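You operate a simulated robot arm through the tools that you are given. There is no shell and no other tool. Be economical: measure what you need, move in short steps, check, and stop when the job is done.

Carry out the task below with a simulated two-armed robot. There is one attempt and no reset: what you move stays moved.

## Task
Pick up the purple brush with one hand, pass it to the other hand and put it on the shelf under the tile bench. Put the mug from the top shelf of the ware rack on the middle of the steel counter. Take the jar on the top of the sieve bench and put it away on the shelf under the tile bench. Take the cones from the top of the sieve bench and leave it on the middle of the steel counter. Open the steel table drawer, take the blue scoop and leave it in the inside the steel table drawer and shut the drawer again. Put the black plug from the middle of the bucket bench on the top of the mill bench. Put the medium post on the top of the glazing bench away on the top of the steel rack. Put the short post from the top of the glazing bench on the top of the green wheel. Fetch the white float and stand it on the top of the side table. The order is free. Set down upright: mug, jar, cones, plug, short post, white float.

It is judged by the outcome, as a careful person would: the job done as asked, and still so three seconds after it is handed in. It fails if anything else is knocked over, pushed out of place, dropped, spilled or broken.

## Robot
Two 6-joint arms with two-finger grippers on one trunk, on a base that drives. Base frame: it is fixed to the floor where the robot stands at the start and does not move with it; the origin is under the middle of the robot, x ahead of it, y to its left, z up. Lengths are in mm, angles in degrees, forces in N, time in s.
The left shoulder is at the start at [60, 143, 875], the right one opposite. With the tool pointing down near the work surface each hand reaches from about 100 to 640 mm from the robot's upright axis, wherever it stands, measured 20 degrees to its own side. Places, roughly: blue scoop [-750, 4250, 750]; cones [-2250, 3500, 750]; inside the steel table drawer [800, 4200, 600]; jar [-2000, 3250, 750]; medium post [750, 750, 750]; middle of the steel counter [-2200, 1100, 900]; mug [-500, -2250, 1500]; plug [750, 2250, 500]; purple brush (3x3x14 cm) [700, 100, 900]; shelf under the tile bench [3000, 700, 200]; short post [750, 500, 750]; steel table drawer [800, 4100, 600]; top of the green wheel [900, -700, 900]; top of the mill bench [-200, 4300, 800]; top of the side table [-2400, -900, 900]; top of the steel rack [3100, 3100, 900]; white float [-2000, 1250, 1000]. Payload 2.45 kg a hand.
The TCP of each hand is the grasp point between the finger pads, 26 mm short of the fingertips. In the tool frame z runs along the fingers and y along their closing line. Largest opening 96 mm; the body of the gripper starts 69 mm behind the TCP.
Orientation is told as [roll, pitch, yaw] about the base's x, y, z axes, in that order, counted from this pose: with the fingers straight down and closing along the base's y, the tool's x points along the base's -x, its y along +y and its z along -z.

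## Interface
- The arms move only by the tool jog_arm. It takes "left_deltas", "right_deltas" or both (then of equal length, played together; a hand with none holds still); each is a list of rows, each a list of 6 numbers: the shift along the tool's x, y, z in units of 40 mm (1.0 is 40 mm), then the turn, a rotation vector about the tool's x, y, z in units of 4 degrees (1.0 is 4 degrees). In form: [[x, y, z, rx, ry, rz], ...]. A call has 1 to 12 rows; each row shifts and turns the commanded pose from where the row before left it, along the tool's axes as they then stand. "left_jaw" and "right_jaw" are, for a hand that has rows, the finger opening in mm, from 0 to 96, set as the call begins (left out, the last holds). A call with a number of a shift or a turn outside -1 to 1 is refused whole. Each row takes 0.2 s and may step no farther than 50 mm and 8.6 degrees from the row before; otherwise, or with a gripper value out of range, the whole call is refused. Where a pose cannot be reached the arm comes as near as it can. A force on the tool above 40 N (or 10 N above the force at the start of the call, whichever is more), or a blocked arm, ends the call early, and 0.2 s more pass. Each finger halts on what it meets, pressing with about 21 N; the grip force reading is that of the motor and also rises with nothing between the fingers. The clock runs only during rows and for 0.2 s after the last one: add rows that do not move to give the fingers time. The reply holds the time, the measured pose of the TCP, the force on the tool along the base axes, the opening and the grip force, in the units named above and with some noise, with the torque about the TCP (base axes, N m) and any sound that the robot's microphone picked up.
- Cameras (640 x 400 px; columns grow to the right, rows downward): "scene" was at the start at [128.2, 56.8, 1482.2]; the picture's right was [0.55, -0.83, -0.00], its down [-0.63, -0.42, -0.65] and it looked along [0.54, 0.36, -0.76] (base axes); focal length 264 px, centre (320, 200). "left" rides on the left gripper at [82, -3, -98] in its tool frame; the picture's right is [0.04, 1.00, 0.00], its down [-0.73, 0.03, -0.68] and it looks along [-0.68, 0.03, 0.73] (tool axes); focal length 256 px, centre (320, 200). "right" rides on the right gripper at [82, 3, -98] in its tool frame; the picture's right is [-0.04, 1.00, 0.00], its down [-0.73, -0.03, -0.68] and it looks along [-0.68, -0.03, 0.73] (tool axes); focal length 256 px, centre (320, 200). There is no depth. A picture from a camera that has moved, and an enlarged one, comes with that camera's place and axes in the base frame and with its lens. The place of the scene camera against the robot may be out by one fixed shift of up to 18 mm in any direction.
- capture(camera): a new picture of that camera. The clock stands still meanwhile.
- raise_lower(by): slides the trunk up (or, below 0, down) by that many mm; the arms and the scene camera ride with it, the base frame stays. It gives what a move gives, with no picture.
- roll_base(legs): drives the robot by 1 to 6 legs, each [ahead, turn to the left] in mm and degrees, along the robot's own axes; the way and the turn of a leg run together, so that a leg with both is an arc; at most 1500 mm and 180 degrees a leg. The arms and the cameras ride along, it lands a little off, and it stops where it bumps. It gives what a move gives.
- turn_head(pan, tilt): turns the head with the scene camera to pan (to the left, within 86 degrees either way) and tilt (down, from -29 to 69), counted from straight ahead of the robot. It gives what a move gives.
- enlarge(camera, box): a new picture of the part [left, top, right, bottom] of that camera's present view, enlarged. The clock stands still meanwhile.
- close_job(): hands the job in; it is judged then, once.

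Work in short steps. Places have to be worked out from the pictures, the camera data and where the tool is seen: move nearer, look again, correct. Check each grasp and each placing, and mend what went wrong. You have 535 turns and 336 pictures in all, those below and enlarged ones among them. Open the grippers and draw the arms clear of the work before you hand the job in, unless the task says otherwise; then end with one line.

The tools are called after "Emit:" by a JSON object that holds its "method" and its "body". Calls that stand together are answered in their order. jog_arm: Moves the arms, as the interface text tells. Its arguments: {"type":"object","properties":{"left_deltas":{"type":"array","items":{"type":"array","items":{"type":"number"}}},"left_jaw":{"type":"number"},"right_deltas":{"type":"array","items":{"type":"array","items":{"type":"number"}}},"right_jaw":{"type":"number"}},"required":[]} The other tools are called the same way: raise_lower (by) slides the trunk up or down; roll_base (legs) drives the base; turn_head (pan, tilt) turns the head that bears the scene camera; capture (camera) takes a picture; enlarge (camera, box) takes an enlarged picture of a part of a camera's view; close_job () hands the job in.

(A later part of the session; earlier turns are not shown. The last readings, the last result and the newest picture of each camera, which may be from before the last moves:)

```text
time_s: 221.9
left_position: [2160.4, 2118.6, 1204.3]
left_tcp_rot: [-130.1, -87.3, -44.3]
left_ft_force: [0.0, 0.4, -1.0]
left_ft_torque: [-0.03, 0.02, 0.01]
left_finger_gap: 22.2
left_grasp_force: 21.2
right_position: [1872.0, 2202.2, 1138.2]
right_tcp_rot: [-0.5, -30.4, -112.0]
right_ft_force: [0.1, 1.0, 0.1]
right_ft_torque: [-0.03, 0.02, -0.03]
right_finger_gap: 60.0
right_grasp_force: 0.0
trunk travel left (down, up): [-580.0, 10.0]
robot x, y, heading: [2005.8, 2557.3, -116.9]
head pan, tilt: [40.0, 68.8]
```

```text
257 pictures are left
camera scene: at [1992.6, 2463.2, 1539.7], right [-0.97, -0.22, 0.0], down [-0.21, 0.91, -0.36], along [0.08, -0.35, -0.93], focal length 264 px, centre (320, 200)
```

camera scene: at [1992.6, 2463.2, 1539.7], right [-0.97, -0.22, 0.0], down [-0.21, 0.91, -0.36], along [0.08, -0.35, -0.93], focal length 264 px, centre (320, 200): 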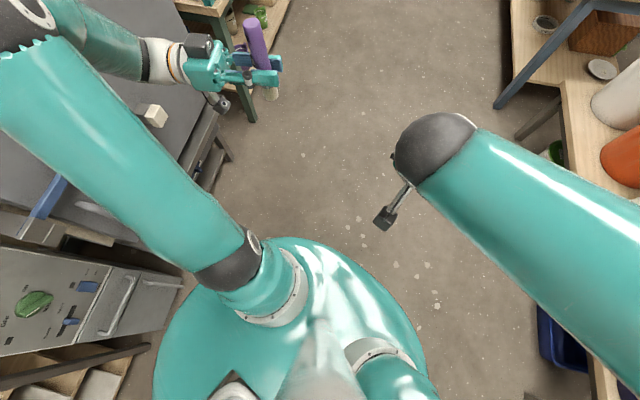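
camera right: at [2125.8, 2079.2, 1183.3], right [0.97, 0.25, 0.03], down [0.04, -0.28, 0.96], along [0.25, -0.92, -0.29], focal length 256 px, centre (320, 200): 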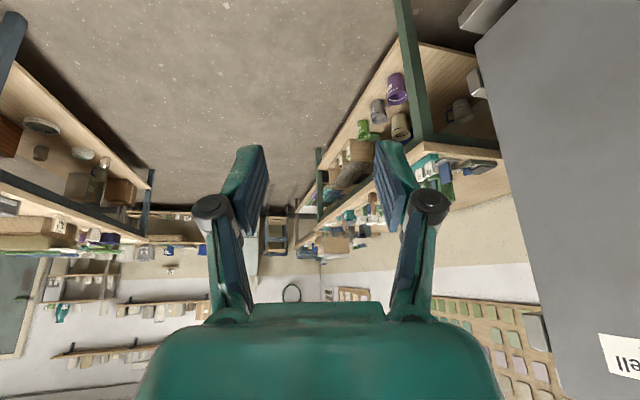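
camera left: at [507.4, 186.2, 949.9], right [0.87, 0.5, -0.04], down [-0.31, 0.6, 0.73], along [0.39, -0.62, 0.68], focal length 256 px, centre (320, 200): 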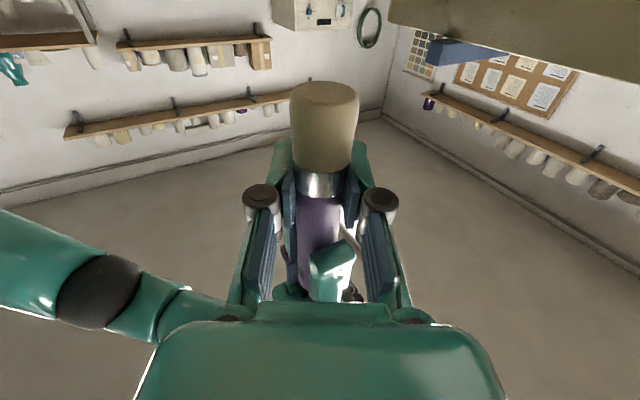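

Kiln looks unchanged. Drive diagonally to x≈1800, then straight along the aisle.

Emit:
{"method": "roll_base", "body": {"legs": [[470, 0], [0, 27]]}}

Emit:
{"method": "roll_base", "body": {"legs": [[1400, 0]]}}

Emit:
{"method": "roll_base", "body": {"legs": [[0, 45]]}}

Emit:
{"method": "roll_base", "body": {"legs": [[0, 43]]}}

Emit:
{"method": "turn_head", "body": {"pan": 0, "tilt": 40}}

Emit:
{"method": "capture", "body": {"camera": "scene"}}

```text
time_s: 226.2
left_position: [2138.8, 1835.0, 1204.3]
left_tcp_rot: [-130.2, -87.3, -17.2]
left_ft_force: [0.3, -0.8, -1.1]
left_ft_torque: [-0.01, 0.01, 0.02]
left_finger_gap: 22.0
left_grasp_force: 20.8
right_position: [1845.5, 1779.9, 1139.0]
right_tcp_rot: [-0.6, -30.4, -84.7]
right_ft_force: [-0.3, -0.2, 0.6]
right_ft_torque: [-0.01, -0.02, 0.03]
right_finger_gap: 60.0
right_grasp_force: 0.1
trunk travel left (down, up): [-580.0, 10.0]
robot x, y, heading: [1787.4, 2151.0, -89.8]
head pan, tilt: [40.0, 68.8]
```

```text
time_s: 233.4
left_position: [2084.9, 393.0, 1205.4]
left_tcp_rot: [-129.5, -87.3, -20.8]
left_ft_force: [-0.5, 0.3, -0.3]
left_ft_torque: [0.02, 0.03, -0.03]
left_finger_gap: 22.2
left_grasp_force: 20.6
right_position: [1790.9, 350.5, 1139.8]
right_tcp_rot: [-0.4, -30.4, -87.6]
right_ft_force: [-0.4, -0.3, 0.2]
right_ft_torque: [-0.02, 0.01, 0.01]
right_finger_gap: 59.9
right_grasp_force: 0.1
trunk travel left (down, up): [-580.0, 10.0]
robot x, y, heading: [1749.2, 730.9, -92.7]
head pan, tilt: [40.0, 68.8]
```

```text
time_s: 236.1
left_position: [2226.2, 732.1, 1204.6]
left_tcp_rot: [-129.3, -87.4, 24.6]
left_ft_force: [-0.2, 0.5, -0.8]
left_ft_torque: [0.02, 0.01, 0.0]
left_finger_gap: 22.1
left_grasp_force: 20.9
right_position: [2048.1, 492.1, 1139.2]
right_tcp_rot: [-0.4, -30.4, -42.2]
right_ft_force: [0.8, 0.5, -0.5]
right_ft_torque: [-0.02, 0.02, 0.0]
right_finger_gap: 59.8
right_grasp_force: 0.1
trunk travel left (down, up): [-580.0, 10.0]
robot x, y, heading: [1739.4, 716.8, -47.5]
head pan, tilt: [40.0, 68.8]
```

```text
time_s: 238.8
left_position: [2078.5, 1067.8, 1205.3]
left_tcp_rot: [-129.4, -87.3, 68.7]
left_ft_force: [1.0, -0.3, -1.3]
left_ft_torque: [-0.01, -0.01, -0.02]
left_finger_gap: 22.3
left_grasp_force: 21.2
right_position: [2116.3, 772.2, 1140.1]
right_tcp_rot: [-0.5, -30.4, 1.9]
right_ft_force: [0.6, -0.4, -0.6]
right_ft_torque: [0.03, -0.02, 0.02]
right_finger_gap: 60.0
right_grasp_force: 0.1
trunk travel left (down, up): [-580.0, 10.0]
robot x, y, heading: [1738.2, 696.9, -3.4]
head pan, tilt: [40.0, 68.8]
```

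```text
time_s: 239.8
left_position: [2079.2, 1069.1, 1205.8]
left_tcp_rot: [-129.5, -87.4, 68.7]
left_ft_force: [-0.4, 0.6, -0.5]
left_ft_torque: [0.02, 0.0, -0.05]
left_finger_gap: 22.3
left_grasp_force: 21.4
right_position: [2118.5, 773.1, 1140.2]
right_tcp_rot: [-0.6, -30.4, 1.7]
right_ft_force: [-0.4, 0.2, 0.1]
right_ft_torque: [-0.01, -0.01, 0.03]
right_finger_gap: 60.0
right_grasp_force: 0.0
trunk travel left (down, up): [-580.0, 10.0]
robot x, y, heading: [1734.1, 694.2, -3.6]
head pan, tilt: [0.0, 40.0]
```

```text
256 pictures are left
camera scene: at [1884.1, 700.5, 1575.7], right [-0.06, -1.0, 0.0], down [-0.64, 0.04, -0.77], along [0.76, -0.05, -0.64], focal length 264 px, centre (320, 200)
```

scene: 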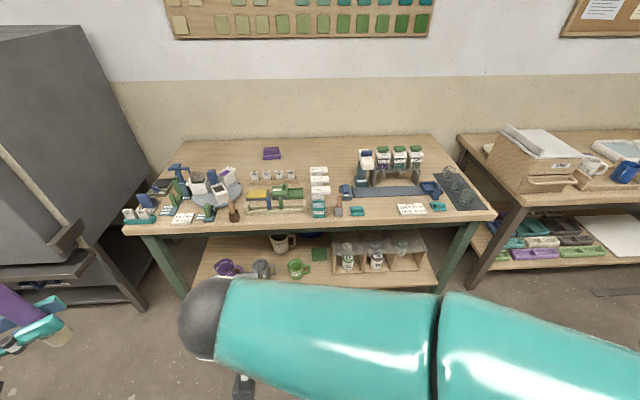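

Tile bench reached. Lower the trunk to see the lower shelf and work there.

Emit:
{"method": "raise_lower", "body": {"by": -450}}

Emit:
{"method": "turn_head", "body": {"pan": 0, "tilt": 35}}

Emit:
{"method": "capture", "body": {"camera": "scene"}}

Emit:
{"method": "capture", "body": {"camera": "right"}}

```text
refused: -450 is not a number from -400 to 400
```

```text
time_s: 240.5
left_position: [2079.1, 1067.3, 1205.7]
left_tcp_rot: [-129.5, -87.3, 68.7]
left_ft_force: [-0.4, 0.9, -1.4]
left_ft_torque: [-0.01, 0.01, 0.0]
left_finger_gap: 21.8
left_grasp_force: 21.0
right_position: [2117.2, 771.4, 1139.2]
right_tcp_rot: [-0.4, -30.4, 1.8]
right_ft_force: [0.6, -0.4, 1.2]
right_ft_torque: [0.0, 0.0, -0.02]
right_finger_gap: 59.9
right_grasp_force: 0.1
trunk travel left (down, up): [-580.0, 10.0]
robot x, y, heading: [1734.9, 692.1, -3.5]
head pan, tilt: [0.0, 35.0]
```

```text
255 pictures are left
camera scene: at [1887.0, 699.4, 1583.3], right [-0.06, -1.0, 0.0], down [-0.57, 0.04, -0.82], along [0.82, -0.05, -0.57], focal length 264 px, centre (320, 200)
```

scene: 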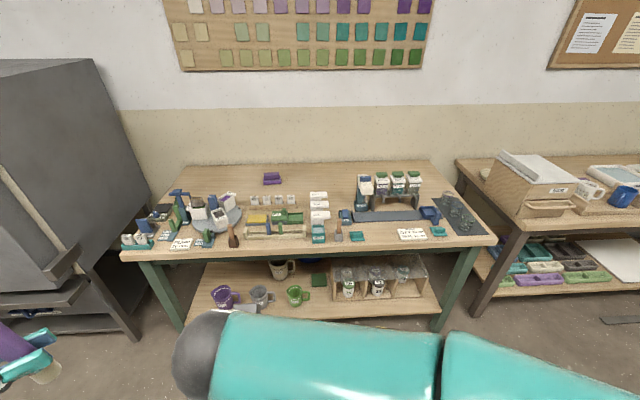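

```text
254 pictures are left
camera right: at [1997.3, 771.9, 1184.1], right [0.01, 1.0, 0.01], down [0.29, -0.01, 0.96], along [0.96, 0.0, -0.29], focal length 256 px, centre (320, 200)
```

right: 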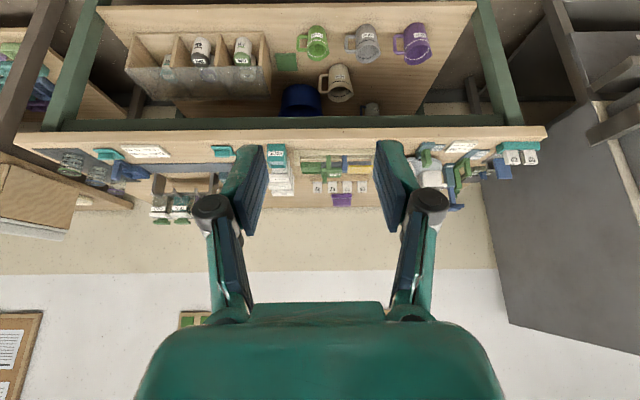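

Right camera shows the shelf: free area lies left of the purple mug, around (2850,1330). I drive to (2270,1150) for it.

Emit:
{"method": "roll_base", "body": {"legs": [[0, 44], [690, 0]]}}

Emit:
{"method": "roll_base", "body": {"legs": [[0, -41]]}}

Emit:
{"method": "capture", "body": {"camera": "left"}}

Emit:
{"method": "capture", "body": {"camera": "right"}}

```text
time_s: 246.8
left_position: [2215.2, 1679.6, 1206.8]
left_tcp_rot: [-129.4, -87.4, 115.6]
left_ft_force: [-0.5, 0.3, -0.5]
left_ft_torque: [-0.04, -0.05, -0.05]
left_finger_gap: 22.2
left_grasp_force: 20.6
right_position: [2457.9, 1505.0, 1140.8]
right_tcp_rot: [-0.5, -30.3, 48.7]
right_ft_force: [-0.3, 0.5, -0.7]
right_ft_torque: [-0.01, -0.03, 0.03]
right_finger_gap: 60.2
right_grasp_force: 0.0
trunk travel left (down, up): [-580.0, 10.0]
robot x, y, heading: [2246.7, 1177.3, 43.0]
head pan, tilt: [0.0, 35.0]
```

```text
time_s: 249.3
left_position: [2557.3, 1577.1, 1206.2]
left_tcp_rot: [-129.5, -87.3, 74.0]
left_ft_force: [0.2, 1.2, -0.4]
left_ft_torque: [0.0, 0.05, 0.01]
left_finger_gap: 22.0
left_grasp_force: 20.9
right_position: [2623.6, 1284.9, 1141.6]
right_tcp_rot: [-0.6, -30.4, 7.1]
right_ft_force: [-1.1, -0.1, 0.1]
right_ft_torque: [-0.02, 0.01, 0.01]
right_finger_gap: 60.1
right_grasp_force: 0.1
trunk travel left (down, up): [-580.0, 10.0]
robot x, y, heading: [2250.0, 1197.1, 2.0]
head pan, tilt: [0.0, 35.0]
```

```text
253 pictures are left
camera left: at [2496.1, 1653.0, 1121.3], right [0.82, 0.56, -0.08], down [-0.35, 0.61, 0.71], along [0.45, -0.56, 0.7], focal length 256 px, centre (320, 200)
```

left: 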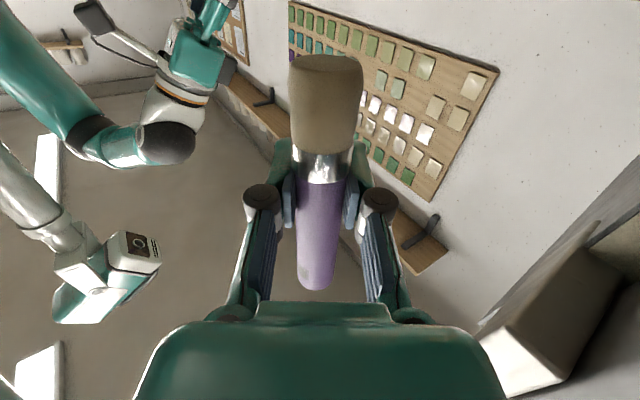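

```text
252 pictures are left
camera right: at [2503.9, 1274.5, 1184.5], right [-0.09, 1.0, 0.01], down [0.29, 0.01, 0.96], along [0.95, 0.09, -0.29], focal length 256 px, centre (320, 200)
```

right: 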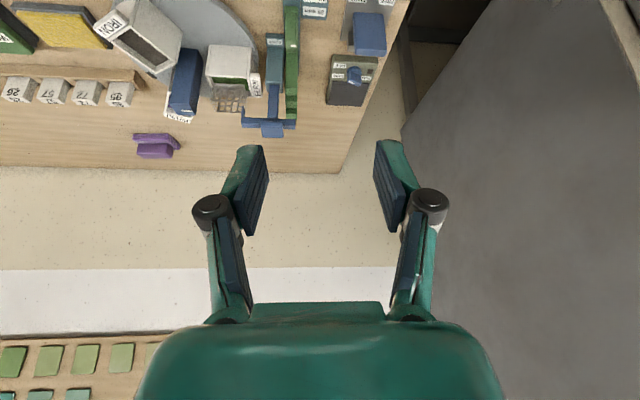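

Retract the right hand first, so it stays clear of the bench when the trunk goes down; then shift the left hand to y≈1400.

Emit:
{"method": "jog_arm", "body": {"right_deltas": [[0.77, -0.5, -0.45, 0, 0, 0], [0.77, -0.5, -0.45, 0, 0, 0], [0.77, -0.5, -0.45, 0, 0, 0], [0.77, -0.5, -0.45, 0, 0, 0], [0.77, -0.5, -0.45, 0, 0, 0], [0.77, -0.5, -0.45, 0, 0, 0], [0.77, -0.5, -0.45, 0, 0, 0]]}}

Emit:
{"method": "jog_arm", "body": {"left_deltas": [[0.055, -0.48, 0.7, 0, 0, 0], [0.055, -0.48, 0.7, 0, 0, 0], [0.055, -0.48, 0.7, 0, 0, 0], [0.055, -0.48, 0.7, 0, 0, 0], [0, 0, 0, -0.122, 0.972, 0.849], [0, 0, 0, -0.122, 0.972, 0.849], [0, 0, 0, -0.122, 0.972, 0.849], [0, 0, 0, -0.122, 0.972, 0.849], [0, 0, 0, -0.122, 0.972, 0.849], [0, 0, 0, -0.122, 0.972, 0.849]]}}

Emit:
{"method": "jog_arm", "body": {"left_deltas": [[0, 0, 0, -0.122, 0.972, 0.849], [0, 0, 0, -0.122, 0.972, 0.849], [0, 0, 0, -0.122, 0.972, 0.849], [0, 0, 0, -0.122, 0.972, 0.849], [0, 0, 0, -0.122, 0.972, 0.849], [0, 0, 0, -0.122, 0.972, 0.849], [0, 0, 0, -0.122, 0.972, 0.849], [0, 0, 0, -0.122, 0.972, 0.849], [0, 0, 0, -0.122, 0.972, 0.849], [0, 0, 0, -0.122, 0.972, 0.849], [0, 0, 0, -0.122, 0.972, 0.849], [0, 0, 0, -0.122, 0.972, 0.849]]}}

Emit:
{"method": "capture", "body": {"camera": "left"}}

Emit:
{"method": "capture", "body": {"camera": "scene"}}

```text
time_s: 250.1
left_position: [2556.0, 1577.2, 1207.1]
left_tcp_rot: [-129.8, -87.3, 74.3]
left_ft_force: [0.7, 0.5, -0.6]
left_ft_torque: [-0.01, 0.02, 0.02]
left_finger_gap: 22.0
left_grasp_force: 20.6
right_position: [2546.9, 1225.9, 1147.2]
right_tcp_rot: [0.2, -31.7, 6.0]
right_ft_force: [17.7, -2.1, -2.2]
right_ft_torque: [0.09, 0.29, 0.3]
right_finger_gap: 60.0
right_grasp_force: 0.1
trunk travel left (down, up): [-580.0, 10.0]
robot x, y, heading: [2247.4, 1199.5, 1.6]
head pan, tilt: [0.0, 35.0]
stopped in row 3 (right hand): the force on the tool passed its limit at 161 N (the readings are from after the stop); the commanded pose is now the measured one
```

```text
time_s: 252.3
left_position: [2556.1, 1440.0, 1205.8]
left_tcp_rot: [41.7, -61.5, -94.4]
left_ft_force: [-0.7, -0.1, -1.2]
left_ft_torque: [0.01, -0.02, 0.0]
left_finger_gap: 22.0
left_grasp_force: 20.8
right_position: [2544.6, 1225.2, 1148.3]
right_tcp_rot: [0.4, -31.8, 6.0]
right_ft_force: [38.8, -1.1, 1.5]
right_ft_torque: [0.03, 1.58, 0.18]
right_finger_gap: 59.9
right_grasp_force: 0.1
trunk travel left (down, up): [-580.0, 10.0]
robot x, y, heading: [2245.5, 1195.9, 2.0]
head pan, tilt: [0.0, 35.0]
```

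```text
time_s: 254.9
left_position: [2556.3, 1442.0, 1205.7]
left_tcp_rot: [46.4, 0.2, -90.9]
left_ft_force: [-0.2, -0.5, -0.2]
left_ft_torque: [0.01, 0.01, 0.02]
left_finger_gap: 22.2
left_grasp_force: 21.1
right_position: [2545.9, 1224.3, 1148.2]
right_tcp_rot: [0.4, -31.7, 6.1]
right_ft_force: [42.4, 5.2, 1.2]
right_ft_torque: [-0.2, 1.75, -0.74]
right_finger_gap: 60.0
right_grasp_force: 0.1
trunk travel left (down, up): [-580.0, 10.0]
robot x, y, heading: [2247.9, 1197.2, 1.8]
head pan, tilt: [0.0, 35.0]
```

```text
251 pictures are left
camera left: at [2483.1, 1523.9, 1270.1], right [0.69, 0.03, 0.72], down [-0.48, -0.73, 0.49], along [0.54, -0.68, -0.49], focal length 256 px, centre (320, 200)
```

left: 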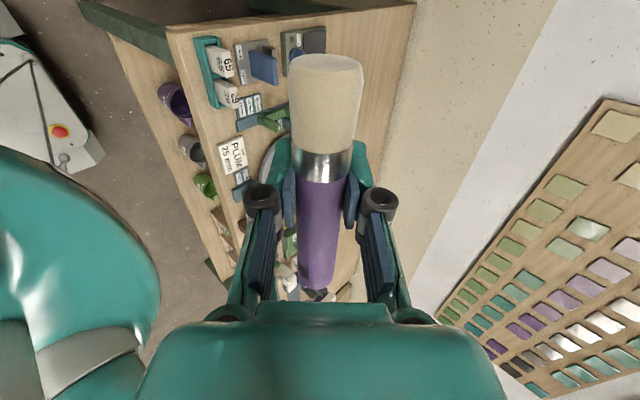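

```text
250 pictures are left
camera scene: at [2401.5, 1217.4, 1583.3], right [0.03, -1.0, 0.0], down [-0.57, -0.02, -0.82], along [0.82, 0.03, -0.57], focal length 264 px, centre (320, 200)
```

scene: 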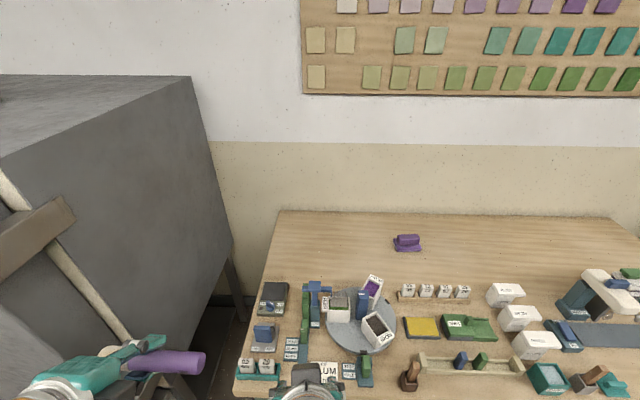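

The right wrist is pressing on the robot's own trunk (42 N). Relieve it forward, then slide it to the right side.

Emit:
{"method": "jog_arm", "body": {"right_deltas": [[-0.7, 0, 0.4, 0, 0, 0], [-0.4, -0.8, 0.2, 0, 0, 0], [0, -1, 0, 0, 0, 0], [0, -1, 0, 0, 0, 0], [0, -1, 0, 0, 0, 0], [0, -1, 0, 0, 0, 0]]}}

```text
time_s: 256.3
left_position: [2555.6, 1439.7, 1205.0]
left_tcp_rot: [46.2, 0.3, -90.9]
left_ft_force: [0.4, -0.4, -0.9]
left_ft_torque: [0.08, 0.01, 0.02]
left_finger_gap: 21.9
left_grasp_force: 20.8
right_position: [2612.3, 1039.3, 1151.5]
right_tcp_rot: [0.4, -31.6, 6.0]
right_ft_force: [0.5, -0.4, -0.1]
right_ft_torque: [0.0, 0.01, 0.01]
right_finger_gap: 60.1
right_grasp_force: 0.1
trunk travel left (down, up): [-580.0, 10.0]
robot x, y, heading: [2245.6, 1199.2, 1.9]
head pan, tilt: [0.0, 35.0]
```

Emit:
{"method": "jog_arm", "body": {"right_deltas": [[0.8, -0.3, -0.48, 0, 0, 0], [0.8, -0.3, -0.48, 0, 0, 0], [0.4, -0.3, -0.24, 0, 0, 0]]}}

Emit:
{"method": "raise_lower", "body": {"by": -300}}

Emit:
{"method": "turn_head", "body": {"pan": 15, "tilt": 35}}

Emit:
{"method": "capture", "body": {"camera": "scene"}}

```text
time_s: 257.1
left_position: [2554.9, 1440.8, 1204.9]
left_tcp_rot: [46.2, 0.3, -90.8]
left_ft_force: [-0.4, 0.6, 0.1]
left_ft_torque: [0.05, -0.03, 0.02]
left_finger_gap: 22.0
left_grasp_force: 21.4
right_position: [2525.7, 992.4, 1147.3]
right_tcp_rot: [0.4, -31.4, 5.9]
right_ft_force: [-0.4, -0.9, 0.3]
right_ft_torque: [0.01, 0.03, -0.01]
right_finger_gap: 59.8
right_grasp_force: 0.0
trunk travel left (down, up): [-580.0, 10.0]
robot x, y, heading: [2246.3, 1192.3, 1.6]
head pan, tilt: [0.0, 35.0]
```

```text
time_s: 260.1
left_position: [2555.7, 1440.5, 903.8]
left_tcp_rot: [46.2, 0.4, -90.9]
left_ft_force: [1.4, -0.1, -1.4]
left_ft_torque: [0.01, 0.0, 0.01]
left_finger_gap: 22.0
left_grasp_force: 20.9
right_position: [2526.2, 994.2, 847.7]
right_tcp_rot: [0.4, -31.5, 6.0]
right_ft_force: [0.4, 0.2, -0.6]
right_ft_torque: [0.02, -0.02, 0.0]
right_finger_gap: 60.0
right_grasp_force: 0.0
trunk travel left (down, up): [-280.0, 310.0]
robot x, y, heading: [2249.9, 1197.5, 1.8]
head pan, tilt: [0.0, 35.0]
```

```text
time_s: 260.9
left_position: [2556.8, 1441.0, 905.2]
left_tcp_rot: [46.2, 0.3, -90.9]
left_ft_force: [0.6, -0.7, 0.4]
left_ft_torque: [0.02, -0.03, -0.03]
left_finger_gap: 22.1
left_grasp_force: 21.2
right_position: [2525.6, 995.2, 847.0]
right_tcp_rot: [0.3, -31.5, 6.0]
right_ft_force: [0.2, -0.4, 0.4]
right_ft_torque: [-0.03, -0.03, 0.01]
right_finger_gap: 60.1
right_grasp_force: 0.1
trunk travel left (down, up): [-280.0, 310.0]
robot x, y, heading: [2250.7, 1197.1, 1.6]
head pan, tilt: [15.0, 35.0]
```

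```text
249 pictures are left
camera scene: at [2397.3, 1239.8, 1283.4], right [0.29, -0.96, 0.0], down [-0.55, -0.17, -0.82], along [0.78, 0.24, -0.57], focal length 264 px, centre (320, 200)
```

scene: 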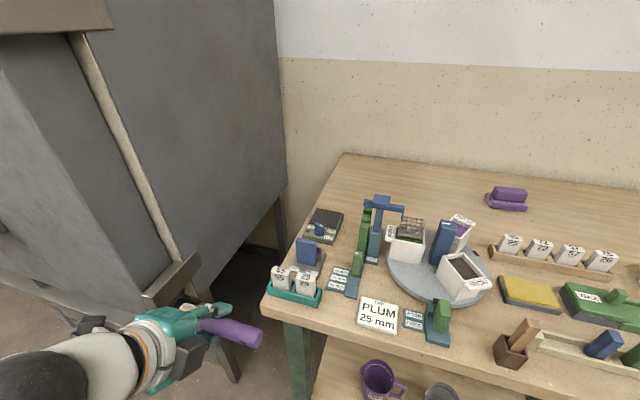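

Lower the trunk another 260 mm and look at the shelf opening.

Emit:
{"method": "raise_lower", "body": {"by": -260}}

Emit:
{"method": "turn_head", "body": {"pan": 12, "tilt": 45}}

Emit:
{"method": "capture", "body": {"camera": "scene"}}

Emit:
{"method": "capture", "body": {"camera": "left"}}

Emit:
{"method": "capture", "body": {"camera": "right"}}

```text
time_s: 263.6
left_position: [2556.2, 1441.2, 643.4]
left_tcp_rot: [46.2, 0.2, -90.9]
left_ft_force: [0.1, 0.3, -0.9]
left_ft_torque: [0.02, -0.01, -0.01]
left_finger_gap: 22.0
left_grasp_force: 21.0
right_position: [2526.0, 994.0, 587.2]
right_tcp_rot: [0.4, -31.4, 6.0]
right_ft_force: [1.0, -0.9, -0.5]
right_ft_torque: [0.01, 0.0, 0.0]
right_finger_gap: 60.1
right_grasp_force: 0.1
trunk travel left (down, up): [-20.0, 570.0]
robot x, y, heading: [2246.5, 1199.9, 1.7]
head pan, tilt: [15.0, 35.0]
```

```text
time_s: 264.3
left_position: [2556.7, 1440.4, 644.8]
left_tcp_rot: [46.3, 0.3, -90.9]
left_ft_force: [-0.2, 0.1, -0.9]
left_ft_torque: [0.02, 0.0, 0.0]
left_finger_gap: 21.8
left_grasp_force: 21.2
right_position: [2526.3, 993.7, 588.4]
right_tcp_rot: [0.4, -31.4, 6.1]
right_ft_force: [0.9, 0.2, 0.0]
right_ft_torque: [0.0, 0.03, -0.01]
right_finger_gap: 60.0
right_grasp_force: 0.1
trunk travel left (down, up): [-20.0, 570.0]
robot x, y, heading: [2253.1, 1199.1, 1.6]
head pan, tilt: [12.0, 45.0]
```

```text
248 pictures are left
camera scene: at [2392.0, 1233.8, 1008.6], right [0.24, -0.97, 0.0], down [-0.69, -0.17, -0.71], along [0.69, 0.17, -0.71], focal length 264 px, centre (320, 200)
```

scene: 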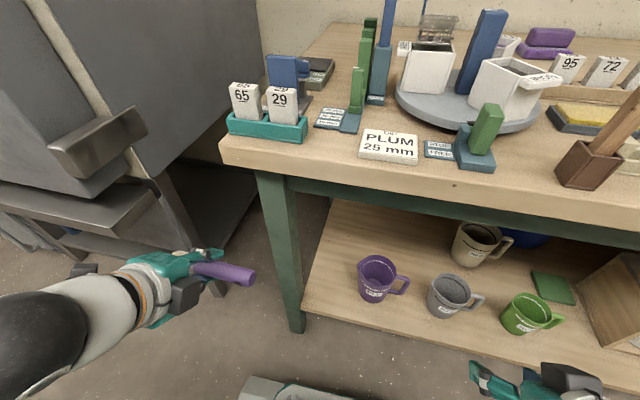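

```text
247 pictures are left
camera left: at [2482.7, 1523.9, 710.1], right [0.69, 0.03, 0.72], down [-0.48, -0.73, 0.49], along [0.54, -0.68, -0.49], focal length 256 px, centre (320, 200)
```

left: 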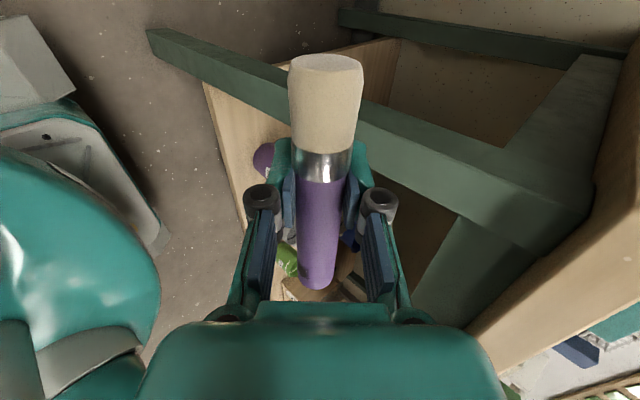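

```text
246 pictures are left
camera right: at [2405.8, 984.0, 628.6], right [-0.07, 1.0, 0.03], down [0.27, -0.01, 0.96], along [0.96, 0.08, -0.27], focal length 256 px, centre (320, 200)
```

right: 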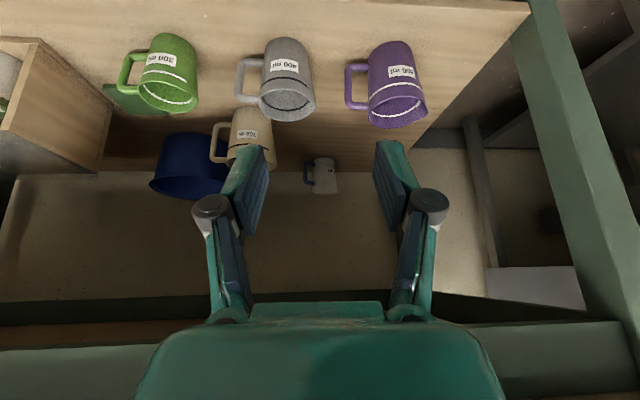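

The shelf (z≈245) is free between the purple mug (y<1205) and the left leg (y>1345), and deeper behind. I turn the left hand to fingers-down with the brush along x.

Emit:
{"method": "jog_arm", "body": {"left_deltas": [[0, 0, 0, 0.409, 0.409, -0.961], [0, 0, 0, 0.409, 0.409, -0.961], [0, 0, 0, 0.409, 0.409, -0.961], [0, 0, 0, 0.409, 0.409, -0.961], [0, 0, 0, 0.409, 0.409, -0.961], [0, 0, 0, 0.409, 0.409, -0.961], [0, 0, 0, 0.409, 0.409, -0.961], [0, 0, 0, 0.409, 0.409, -0.961], [0, 0, 0, 0.409, 0.409, -0.961], [0, 0, 0, 0.409, 0.409, -0.961], [0, 0, 0, 0.409, 0.409, -0.961]]}}

Emit:
{"method": "jog_arm", "body": {"left_deltas": [[0, 0, 0, 0.409, 0.409, -0.961], [0, 0, 0, 0.409, 0.409, -0.961], [0, 0, 0, 0.409, 0.409, -0.961], [0, 0, 0, 0.409, 0.409, -0.961], [0, 0, 0, 0.409, 0.409, -0.961], [0, 0, 0, 0.409, 0.409, -0.961], [0, 0, 0, 0.409, 0.409, -0.961], [0, 0, 0, 0.409, 0.409, -0.961], [0, 0, 0, 0.409, 0.409, -0.961], [0, 0, 0, 0.409, 0.409, -0.961], [0, 0, 0, 0.409, 0.409, -0.961]]}}

Emit:
{"method": "capture", "body": {"camera": "left"}}

```text
time_s: 266.7
left_position: [2555.6, 1440.3, 645.9]
left_tcp_rot: [23.3, -9.4, -45.9]
left_ft_force: [0.4, -0.6, 0.0]
left_ft_torque: [0.02, -0.02, 0.02]
left_finger_gap: 22.3
left_grasp_force: 20.9
right_position: [2526.7, 995.1, 587.6]
right_tcp_rot: [0.4, -31.5, 5.9]
right_ft_force: [0.8, -0.3, 0.4]
right_ft_torque: [-0.04, 0.0, 0.03]
right_finger_gap: 60.0
right_grasp_force: 0.0
trunk travel left (down, up): [-20.0, 570.0]
robot x, y, heading: [2249.6, 1193.6, 1.6]
head pan, tilt: [12.0, 45.0]
```

```text
time_s: 269.1
left_position: [2555.0, 1440.8, 643.8]
left_tcp_rot: [0.3, -0.1, -0.9]
left_ft_force: [0.2, -0.3, -0.7]
left_ft_torque: [-0.02, 0.04, 0.02]
left_finger_gap: 22.2
left_grasp_force: 20.9
right_position: [2526.0, 994.7, 587.8]
right_tcp_rot: [0.3, -31.4, 6.0]
right_ft_force: [-0.7, -0.1, -0.2]
right_ft_torque: [0.01, 0.0, -0.02]
right_finger_gap: 59.8
right_grasp_force: 0.0
trunk travel left (down, up): [-20.0, 570.0]
robot x, y, heading: [2248.8, 1199.0, 1.9]
head pan, tilt: [12.0, 45.0]
```

```text
245 pictures are left
camera left: at [2473.0, 1439.4, 742.1], right [-0.02, 1.0, 0.01], down [0.73, 0.01, 0.68], along [0.68, 0.02, -0.73], focal length 256 px, centre (320, 200)
```

left: 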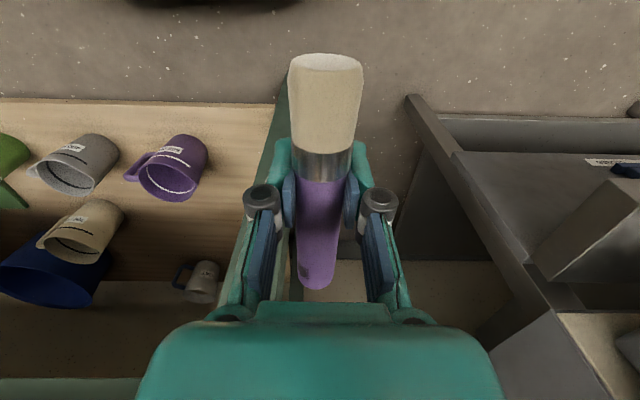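

Orientation is right. Move to y≈1278 and lower to z≈330 in front of the shelf.

Emit:
{"method": "jog_arm", "body": {"left_deltas": [[0.3, -1, 0, 0, 0, 0], [0, -1, 0, 0, 0, 0], [0, -1, 0, 0, 0, 0], [0, -1, 0, 0, 0, 0], [0, 0, 0.98, 0, 0, 0], [0, 0, 0.98, 0, 0, 0], [0, 0, 0.98, 0, 0, 0], [0, 0, 0.98, 0, 0, 0], [0, 0, 0.98, 0, 0, 0], [0, 0, 0.98, 0, 0, 0], [0, 0, 0.98, 0, 0, 0], [0, 0, 0.98, 0, 0, 0]]}}

Emit:
{"method": "capture", "body": {"camera": "left"}}

Emit:
{"method": "capture", "body": {"camera": "scene"}}

```text
time_s: 271.7
left_position: [2537.1, 1279.7, 332.1]
left_tcp_rot: [0.3, 0.2, -1.0]
left_ft_force: [-0.5, 0.7, -0.7]
left_ft_torque: [-0.02, 0.0, 0.01]
left_finger_gap: 22.0
left_grasp_force: 20.8
right_position: [2526.6, 993.7, 588.2]
right_tcp_rot: [0.4, -31.5, 6.0]
right_ft_force: [0.3, 0.2, 0.7]
right_ft_torque: [-0.02, 0.01, 0.0]
right_finger_gap: 60.0
right_grasp_force: 0.0
trunk travel left (down, up): [-20.0, 570.0]
robot x, y, heading: [2250.6, 1197.8, 1.7]
head pan, tilt: [12.0, 45.0]
```

```text
244 pictures are left
camera left: at [2454.7, 1278.9, 429.6], right [-0.02, 1.0, 0.01], down [0.73, 0.01, 0.68], along [0.68, 0.02, -0.73], focal length 256 px, centre (320, 200)
```

left: 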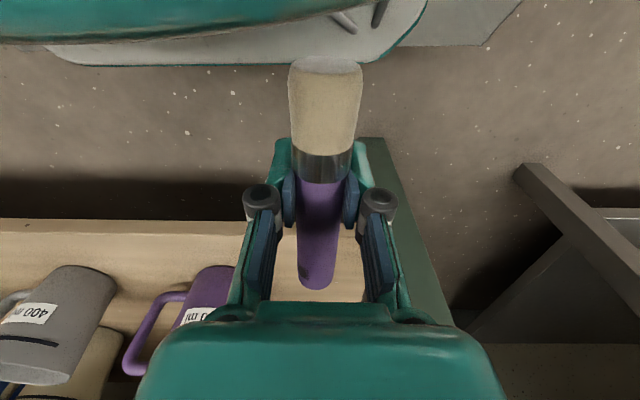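

```text
243 pictures are left
camera scene: at [2391.9, 1233.8, 1008.6], right [0.24, -0.97, 0.0], down [-0.69, -0.17, -0.71], along [0.69, 0.17, -0.71], focal length 264 px, centre (320, 200)
```

scene: 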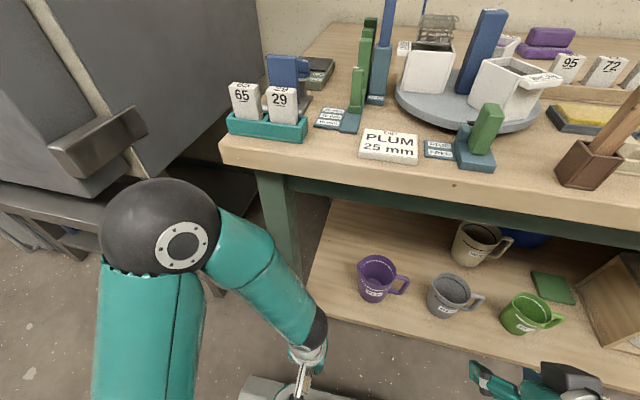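

The left elbow is close to the bench corner, so I back up 100 mm and then reach in with a straighter arm.

Emit:
{"method": "roll_base", "body": {"legs": [[-110, 0]]}}

Emit:
{"method": "jog_arm", "body": {"left_deltas": [[-0.9, 0, 0, 0, 0, 0], [-0.9, 0, 0, 0, 0, 0], [-0.9, 0, 0, 0, 0, 0], [-0.9, 0, 0, 0, 0, 0], [-0.9, 0, 0, 0, 0, 0], [0, 0, 0, 0, 0, 0]]}}

Emit:
{"method": "capture", "body": {"camera": "left"}}

Emit:
{"method": "capture", "body": {"camera": "scene"}}

```text
time_s: 272.9
left_position: [2428.3, 1277.7, 331.9]
left_tcp_rot: [0.4, -0.1, -1.2]
left_ft_force: [0.1, -0.2, -1.2]
left_ft_torque: [0.0, 0.0, 0.01]
left_finger_gap: 22.0
left_grasp_force: 21.2
right_position: [2416.0, 988.7, 587.4]
right_tcp_rot: [0.3, -31.4, 5.9]
right_ft_force: [0.4, 0.2, -0.9]
right_ft_torque: [-0.02, -0.01, 0.03]
right_finger_gap: 59.8
right_grasp_force: 0.0
trunk travel left (down, up): [-20.0, 570.0]
robot x, y, heading: [2143.7, 1197.5, 1.6]
head pan, tilt: [12.0, 45.0]
```

```text
time_s: 274.3
left_position: [2608.6, 1276.0, 333.8]
left_tcp_rot: [0.5, 0.1, -1.4]
left_ft_force: [-0.2, 1.2, 0.1]
left_ft_torque: [-0.02, 0.03, 0.0]
left_finger_gap: 22.2
left_grasp_force: 20.9
right_position: [2416.3, 990.0, 588.6]
right_tcp_rot: [0.4, -31.6, 5.7]
right_ft_force: [0.0, 0.6, -0.4]
right_ft_torque: [0.02, -0.04, 0.03]
right_finger_gap: 59.9
right_grasp_force: 0.2
trunk travel left (down, up): [-20.0, 570.0]
robot x, y, heading: [2142.7, 1193.5, 1.9]
head pan, tilt: [12.0, 45.0]
```

```text
242 pictures are left
camera left: at [2526.0, 1273.3, 430.5], right [-0.02, 1.0, 0.01], down [0.73, 0.01, 0.68], along [0.68, 0.02, -0.73], focal length 256 px, centre (320, 200)
```

left: 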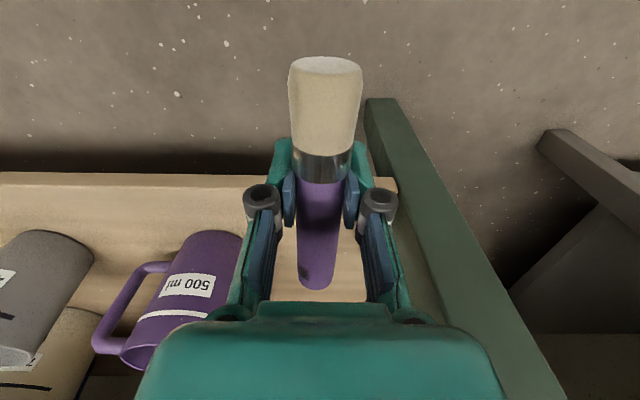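

```text
241 pictures are left
camera scene: at [2282.5, 1230.0, 1008.5], right [0.24, -0.97, 0.0], down [-0.69, -0.17, -0.71], along [0.69, 0.17, -0.71], focal length 264 px, centre (320, 200)
```

scene: 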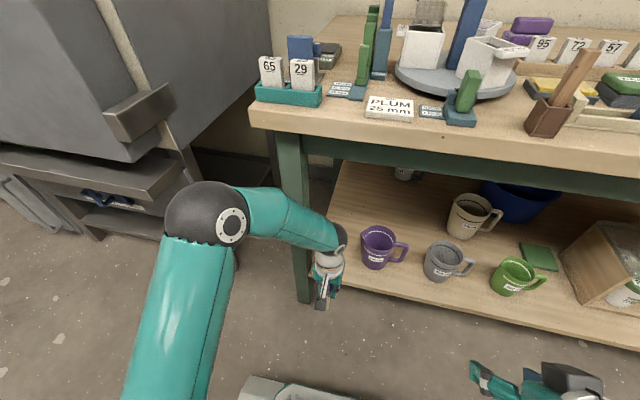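

Clearances ok on both sides (~28 mm). Continue forward 195 mm.

Emit:
{"method": "jog_arm", "body": {"left_deltas": [[-0.8, 0, 0, 0, 0, 0], [-0.8, 0, 0, 0, 0, 0], [-0.8, 0, 0, 0, 0, 0], [-0.8, 0, 0, 0, 0, 0], [-0.8, 0, 0, 0, 0, 0], [-0.8, 0, 0, 0, 0, 0], [0, 0, 0, 0, 0, 0]]}}

Emit:
{"method": "capture", "body": {"camera": "left"}}

Emit:
{"method": "capture", "body": {"camera": "scene"}}

```text
time_s: 275.9
left_position: [2799.1, 1269.9, 334.9]
left_tcp_rot: [0.4, 0.2, -1.3]
left_ft_force: [1.1, 1.2, 0.0]
left_ft_torque: [0.01, 0.06, -0.02]
left_finger_gap: 22.0
left_grasp_force: 20.8
right_position: [2416.5, 989.8, 588.5]
right_tcp_rot: [0.4, -31.6, 5.8]
right_ft_force: [-0.8, -0.4, 1.0]
right_ft_torque: [0.01, 0.0, 0.01]
right_finger_gap: 60.0
right_grasp_force: 0.2
trunk travel left (down, up): [-20.0, 570.0]
robot x, y, heading: [2142.0, 1191.5, 1.6]
head pan, tilt: [12.0, 45.0]
```

```text
240 pictures are left
camera left: at [2718.1, 1267.5, 433.0], right [-0.02, 1.0, 0.01], down [0.74, 0.01, 0.68], along [0.68, 0.02, -0.74], focal length 256 px, centre (320, 200)
```

left: 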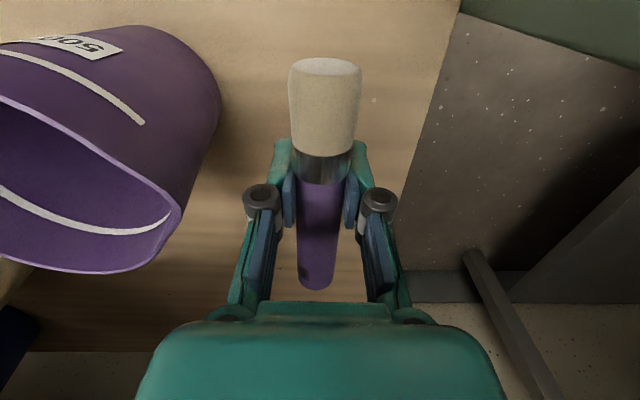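

```text
239 pictures are left
camera scene: at [2282.7, 1230.0, 1008.4], right [0.24, -0.97, 0.0], down [-0.69, -0.17, -0.71], along [0.69, 0.17, -0.71], focal length 264 px, centre (320, 200)
```

scene: 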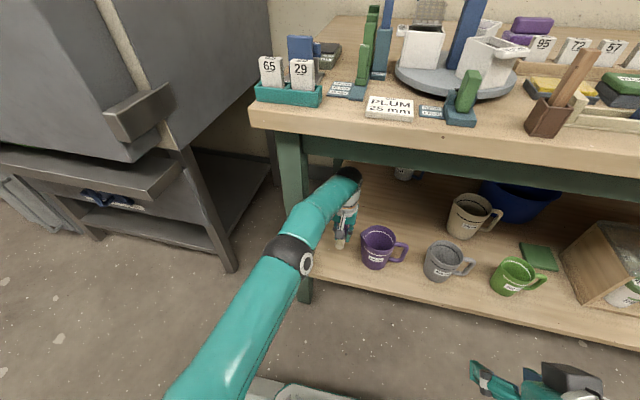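

Inside the shelf. Lower to near the board.

Emit:
{"method": "jog_arm", "body": {"left_deltas": [[0, 0, 0.6, 0, 0, 0], [0, 0, 0.5, 0, 0, 0], [0, 0, 0, 0, 0, 0]]}}

Emit:
{"method": "jog_arm", "body": {"left_deltas": [[0, 0, 0.2, 0, 0, 0]]}}

Emit:
{"method": "capture", "body": {"camera": "left"}}

```text
time_s: 276.7
left_position: [2801.5, 1270.5, 293.4]
left_tcp_rot: [0.3, 0.0, -1.3]
left_ft_force: [1.0, 0.3, 0.5]
left_ft_torque: [-0.03, -0.01, 0.02]
left_finger_gap: 22.1
left_grasp_force: 20.4
right_position: [2414.9, 989.6, 587.3]
right_tcp_rot: [0.4, -31.5, 5.8]
right_ft_force: [-0.2, 0.3, 0.1]
right_ft_torque: [0.04, -0.01, -0.01]
right_finger_gap: 60.0
right_grasp_force: 0.1
trunk travel left (down, up): [-20.0, 570.0]
robot x, y, heading: [2135.6, 1196.5, 1.6]
head pan, tilt: [12.0, 45.0]
```

```text
time_s: 277.1
left_position: [2802.1, 1269.1, 282.1]
left_tcp_rot: [0.4, 0.0, -1.3]
left_ft_force: [0.2, 0.1, 0.5]
left_ft_torque: [-0.03, 0.0, 0.01]
left_finger_gap: 22.1
left_grasp_force: 21.2
right_position: [2416.5, 988.7, 586.7]
right_tcp_rot: [0.4, -31.5, 5.9]
right_ft_force: [0.3, -0.1, 1.0]
right_ft_torque: [0.03, -0.01, 0.03]
right_finger_gap: 60.0
right_grasp_force: 0.0
trunk travel left (down, up): [-20.0, 570.0]
robot x, y, heading: [2142.0, 1193.4, 1.5]
head pan, tilt: [12.0, 45.0]
```

```text
238 pictures are left
camera left: at [2718.5, 1267.6, 380.3], right [-0.02, 1.0, 0.01], down [0.73, 0.01, 0.68], along [0.68, 0.02, -0.73], focal length 256 px, centre (320, 200)
```

left: 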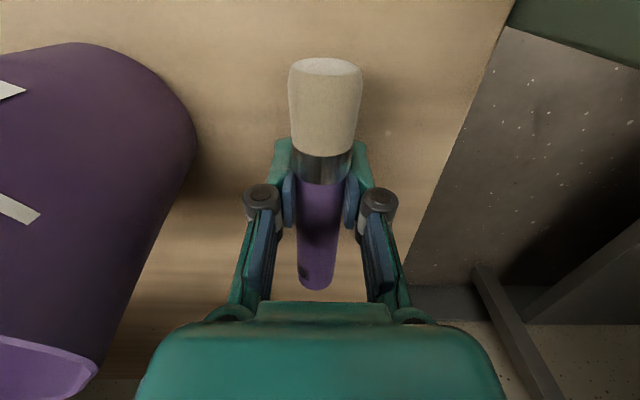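

Emit:
{"method": "jog_arm", "body": {"left_deltas": [[0, 0, 0.12, 0, 0, 0], [0, 0, 0.12, 0, 0, 0]]}}

Emit:
{"method": "jog_arm", "body": {"left_deltas": [[0, 0, 0.1, 0, 0, 0]]}}

Emit:
{"method": "jog_arm", "body": {"left_deltas": [[0, 0, 0.1, 0, 0, 0]]}}

```text
time_s: 277.7
left_position: [2803.0, 1268.6, 271.8]
left_tcp_rot: [0.5, 0.0, -1.3]
left_ft_force: [-0.7, 0.5, -0.2]
left_ft_torque: [0.0, 0.0, -0.01]
left_finger_gap: 21.9
left_grasp_force: 21.0
right_position: [2415.2, 988.8, 587.8]
right_tcp_rot: [0.4, -31.5, 5.8]
right_ft_force: [-0.2, 0.3, 0.4]
right_ft_torque: [0.02, -0.04, 0.01]
right_finger_gap: 60.1
right_grasp_force: 0.0
trunk travel left (down, up): [-20.0, 570.0]
robot x, y, heading: [2140.3, 1194.9, 1.5]
head pan, tilt: [12.0, 45.0]
```

```text
time_s: 278.1
left_position: [2801.7, 1269.0, 268.0]
left_tcp_rot: [0.4, 0.0, -1.2]
left_ft_force: [-0.9, 0.2, -0.1]
left_ft_torque: [0.0, 0.03, 0.01]
left_finger_gap: 21.9
left_grasp_force: 21.2
right_position: [2415.4, 989.6, 586.6]
right_tcp_rot: [0.4, -31.5, 5.8]
right_ft_force: [-0.3, 0.6, -0.3]
right_ft_torque: [0.0, 0.03, 0.02]
right_finger_gap: 60.0
right_grasp_force: 0.0
trunk travel left (down, up): [-20.0, 570.0]
robot x, y, heading: [2140.4, 1195.3, 1.7]
head pan, tilt: [12.0, 45.0]
```

```text
time_s: 278.5
left_position: [2802.2, 1269.9, 266.2]
left_tcp_rot: [0.3, -0.2, -1.2]
left_ft_force: [-5.5, -1.1, 14.0]
left_ft_torque: [-0.25, 0.2, -0.08]
left_finger_gap: 22.0
left_grasp_force: 20.8
right_position: [2415.7, 989.1, 588.8]
right_tcp_rot: [0.4, -31.6, 5.8]
right_ft_force: [-0.3, -0.5, 0.2]
right_ft_torque: [-0.02, 0.01, 0.0]
right_finger_gap: 59.8
right_grasp_force: 0.1
trunk travel left (down, up): [-20.0, 570.0]
robot x, y, heading: [2137.5, 1197.9, 1.6]
head pan, tilt: [12.0, 45.0]
```

Fingertips touch the shelf (z≈240). Open gently and lift.

Emit:
{"method": "jog_arm", "body": {"left_deltas": [[0, 0, -0.05, 0, 0, 0], [0, 0, 0, 0, 0, 0], [0, 0, 0, 0, 0, 0]], "left_jaw": 45}}

Emit:
{"method": "jog_arm", "body": {"left_deltas": [[0, 0, -0.5, 0, 0, 0], [0, 0, -0.8, 0, 0, 0], [0, 0, -0.5, 0, 0, 0]]}}

Emit:
{"method": "capture", "body": {"camera": "left"}}

```text
time_s: 279.3
left_position: [2799.2, 1269.4, 264.3]
left_tcp_rot: [0.2, 0.0, -1.3]
left_ft_force: [0.5, -1.1, 3.2]
left_ft_torque: [0.0, 0.0, 0.0]
left_finger_gap: 45.2
left_grasp_force: 0.1
right_position: [2415.7, 990.3, 587.6]
right_tcp_rot: [0.3, -31.5, 5.8]
right_ft_force: [-0.5, 0.4, -0.1]
right_ft_torque: [0.01, 0.0, 0.0]
right_finger_gap: 60.2
right_grasp_force: 0.0
trunk travel left (down, up): [-20.0, 570.0]
robot x, y, heading: [2139.0, 1197.5, 1.6]
head pan, tilt: [12.0, 45.0]
```

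```text
time_s: 280.1
left_position: [2802.0, 1268.0, 335.3]
left_tcp_rot: [0.5, 0.1, -1.3]
left_ft_force: [-0.8, 0.3, -0.3]
left_ft_torque: [-0.01, 0.0, 0.02]
left_finger_gap: 45.0
left_grasp_force: 0.1
right_position: [2416.2, 990.4, 587.9]
right_tcp_rot: [0.4, -31.6, 5.8]
right_ft_force: [-0.4, -0.9, 0.1]
right_ft_torque: [-0.03, -0.01, 0.04]
right_finger_gap: 59.8
right_grasp_force: 0.1
trunk travel left (down, up): [-20.0, 570.0]
robot x, y, heading: [2138.5, 1191.7, 1.9]
head pan, tilt: [12.0, 45.0]
```

```text
237 pictures are left
camera left: at [2717.7, 1266.9, 433.6], right [-0.02, 1.0, 0.01], down [0.74, 0.01, 0.68], along [0.68, 0.02, -0.74], focal length 256 px, centre (320, 200)
```

left: 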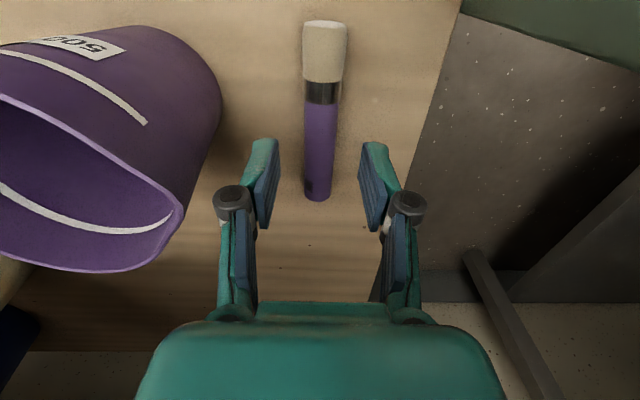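

Brush lies on the shelf. Withdraw the left hand.

Emit:
{"method": "jog_arm", "body": {"left_deltas": [[0.9, 0, 0, 0, 0, 0], [0.9, 0, 0, 0, 0, 0], [0.9, 0, 0, 0, 0, 0], [0.9, 0, 0, 0, 0, 0], [0.9, 0, 0, 0, 0, 0], [0.9, 0, 0, 0, 0, 0], [0.9, 0, 0, 0, 0, 0], [0.9, 0, 0, 0, 0, 0], [0.9, 0, 0, 0, 0, 0]]}}

Emit:
{"method": "roll_base", "body": {"legs": [[-250, 0]]}}

Emit:
{"method": "raise_lower", "body": {"by": 400}}

Emit:
{"method": "capture", "body": {"camera": "scene"}}

```text
time_s: 282.1
left_position: [2479.6, 1276.1, 337.9]
left_tcp_rot: [0.3, 0.1, -1.3]
left_ft_force: [-0.1, -0.1, -0.1]
left_ft_torque: [0.0, -0.01, -0.01]
left_finger_gap: 45.0
left_grasp_force: 0.0
right_position: [2416.5, 990.0, 588.4]
right_tcp_rot: [0.4, -31.5, 5.7]
right_ft_force: [-0.4, 0.7, 0.4]
right_ft_torque: [0.01, -0.01, 0.0]
right_finger_gap: 60.0
right_grasp_force: 0.0
trunk travel left (down, up): [-20.0, 570.0]
robot x, y, heading: [2142.4, 1194.0, 1.5]
head pan, tilt: [12.0, 45.0]
```

```text
time_s: 283.9
left_position: [2239.1, 1269.1, 338.5]
left_tcp_rot: [0.3, 0.0, -1.6]
left_ft_force: [-0.5, -0.4, 0.2]
left_ft_torque: [0.02, -0.01, 0.0]
left_finger_gap: 45.0
left_grasp_force: 0.0
right_position: [2173.1, 981.3, 587.6]
right_tcp_rot: [0.3, -31.5, 5.4]
right_ft_force: [-0.2, 0.0, -1.0]
right_ft_torque: [-0.02, -0.05, -0.02]
right_finger_gap: 59.9
right_grasp_force: 0.0
trunk travel left (down, up): [-20.0, 570.0]
robot x, y, heading: [1897.0, 1188.3, 1.2]
head pan, tilt: [12.0, 45.0]
```

```text
time_s: 287.7
left_position: [2239.6, 1268.2, 738.6]
left_tcp_rot: [0.4, -0.1, -1.6]
left_ft_force: [0.3, -0.1, 0.8]
left_ft_torque: [0.0, -0.01, -0.03]
left_finger_gap: 44.8
left_grasp_force: 0.1
right_position: [2173.2, 981.6, 987.9]
right_tcp_rot: [0.4, -31.5, 5.4]
right_ft_force: [-0.7, 0.1, 1.0]
right_ft_torque: [0.01, -0.02, -0.02]
right_finger_gap: 59.9
right_grasp_force: 0.0
trunk travel left (down, up): [-420.0, 170.0]
robot x, y, heading: [1900.0, 1188.8, 1.4]
head pan, tilt: [12.0, 45.0]
```

```text
236 pictures are left
camera scene: at [2040.9, 1222.0, 1408.5], right [0.23, -0.97, 0.0], down [-0.69, -0.16, -0.71], along [0.69, 0.16, -0.71], focal length 264 px, centre (320, 200)
```

scene: 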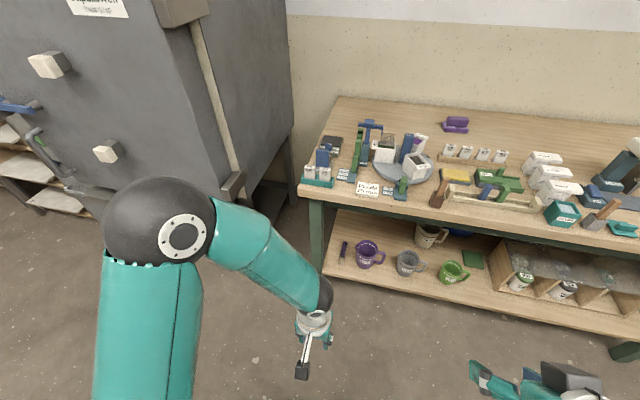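

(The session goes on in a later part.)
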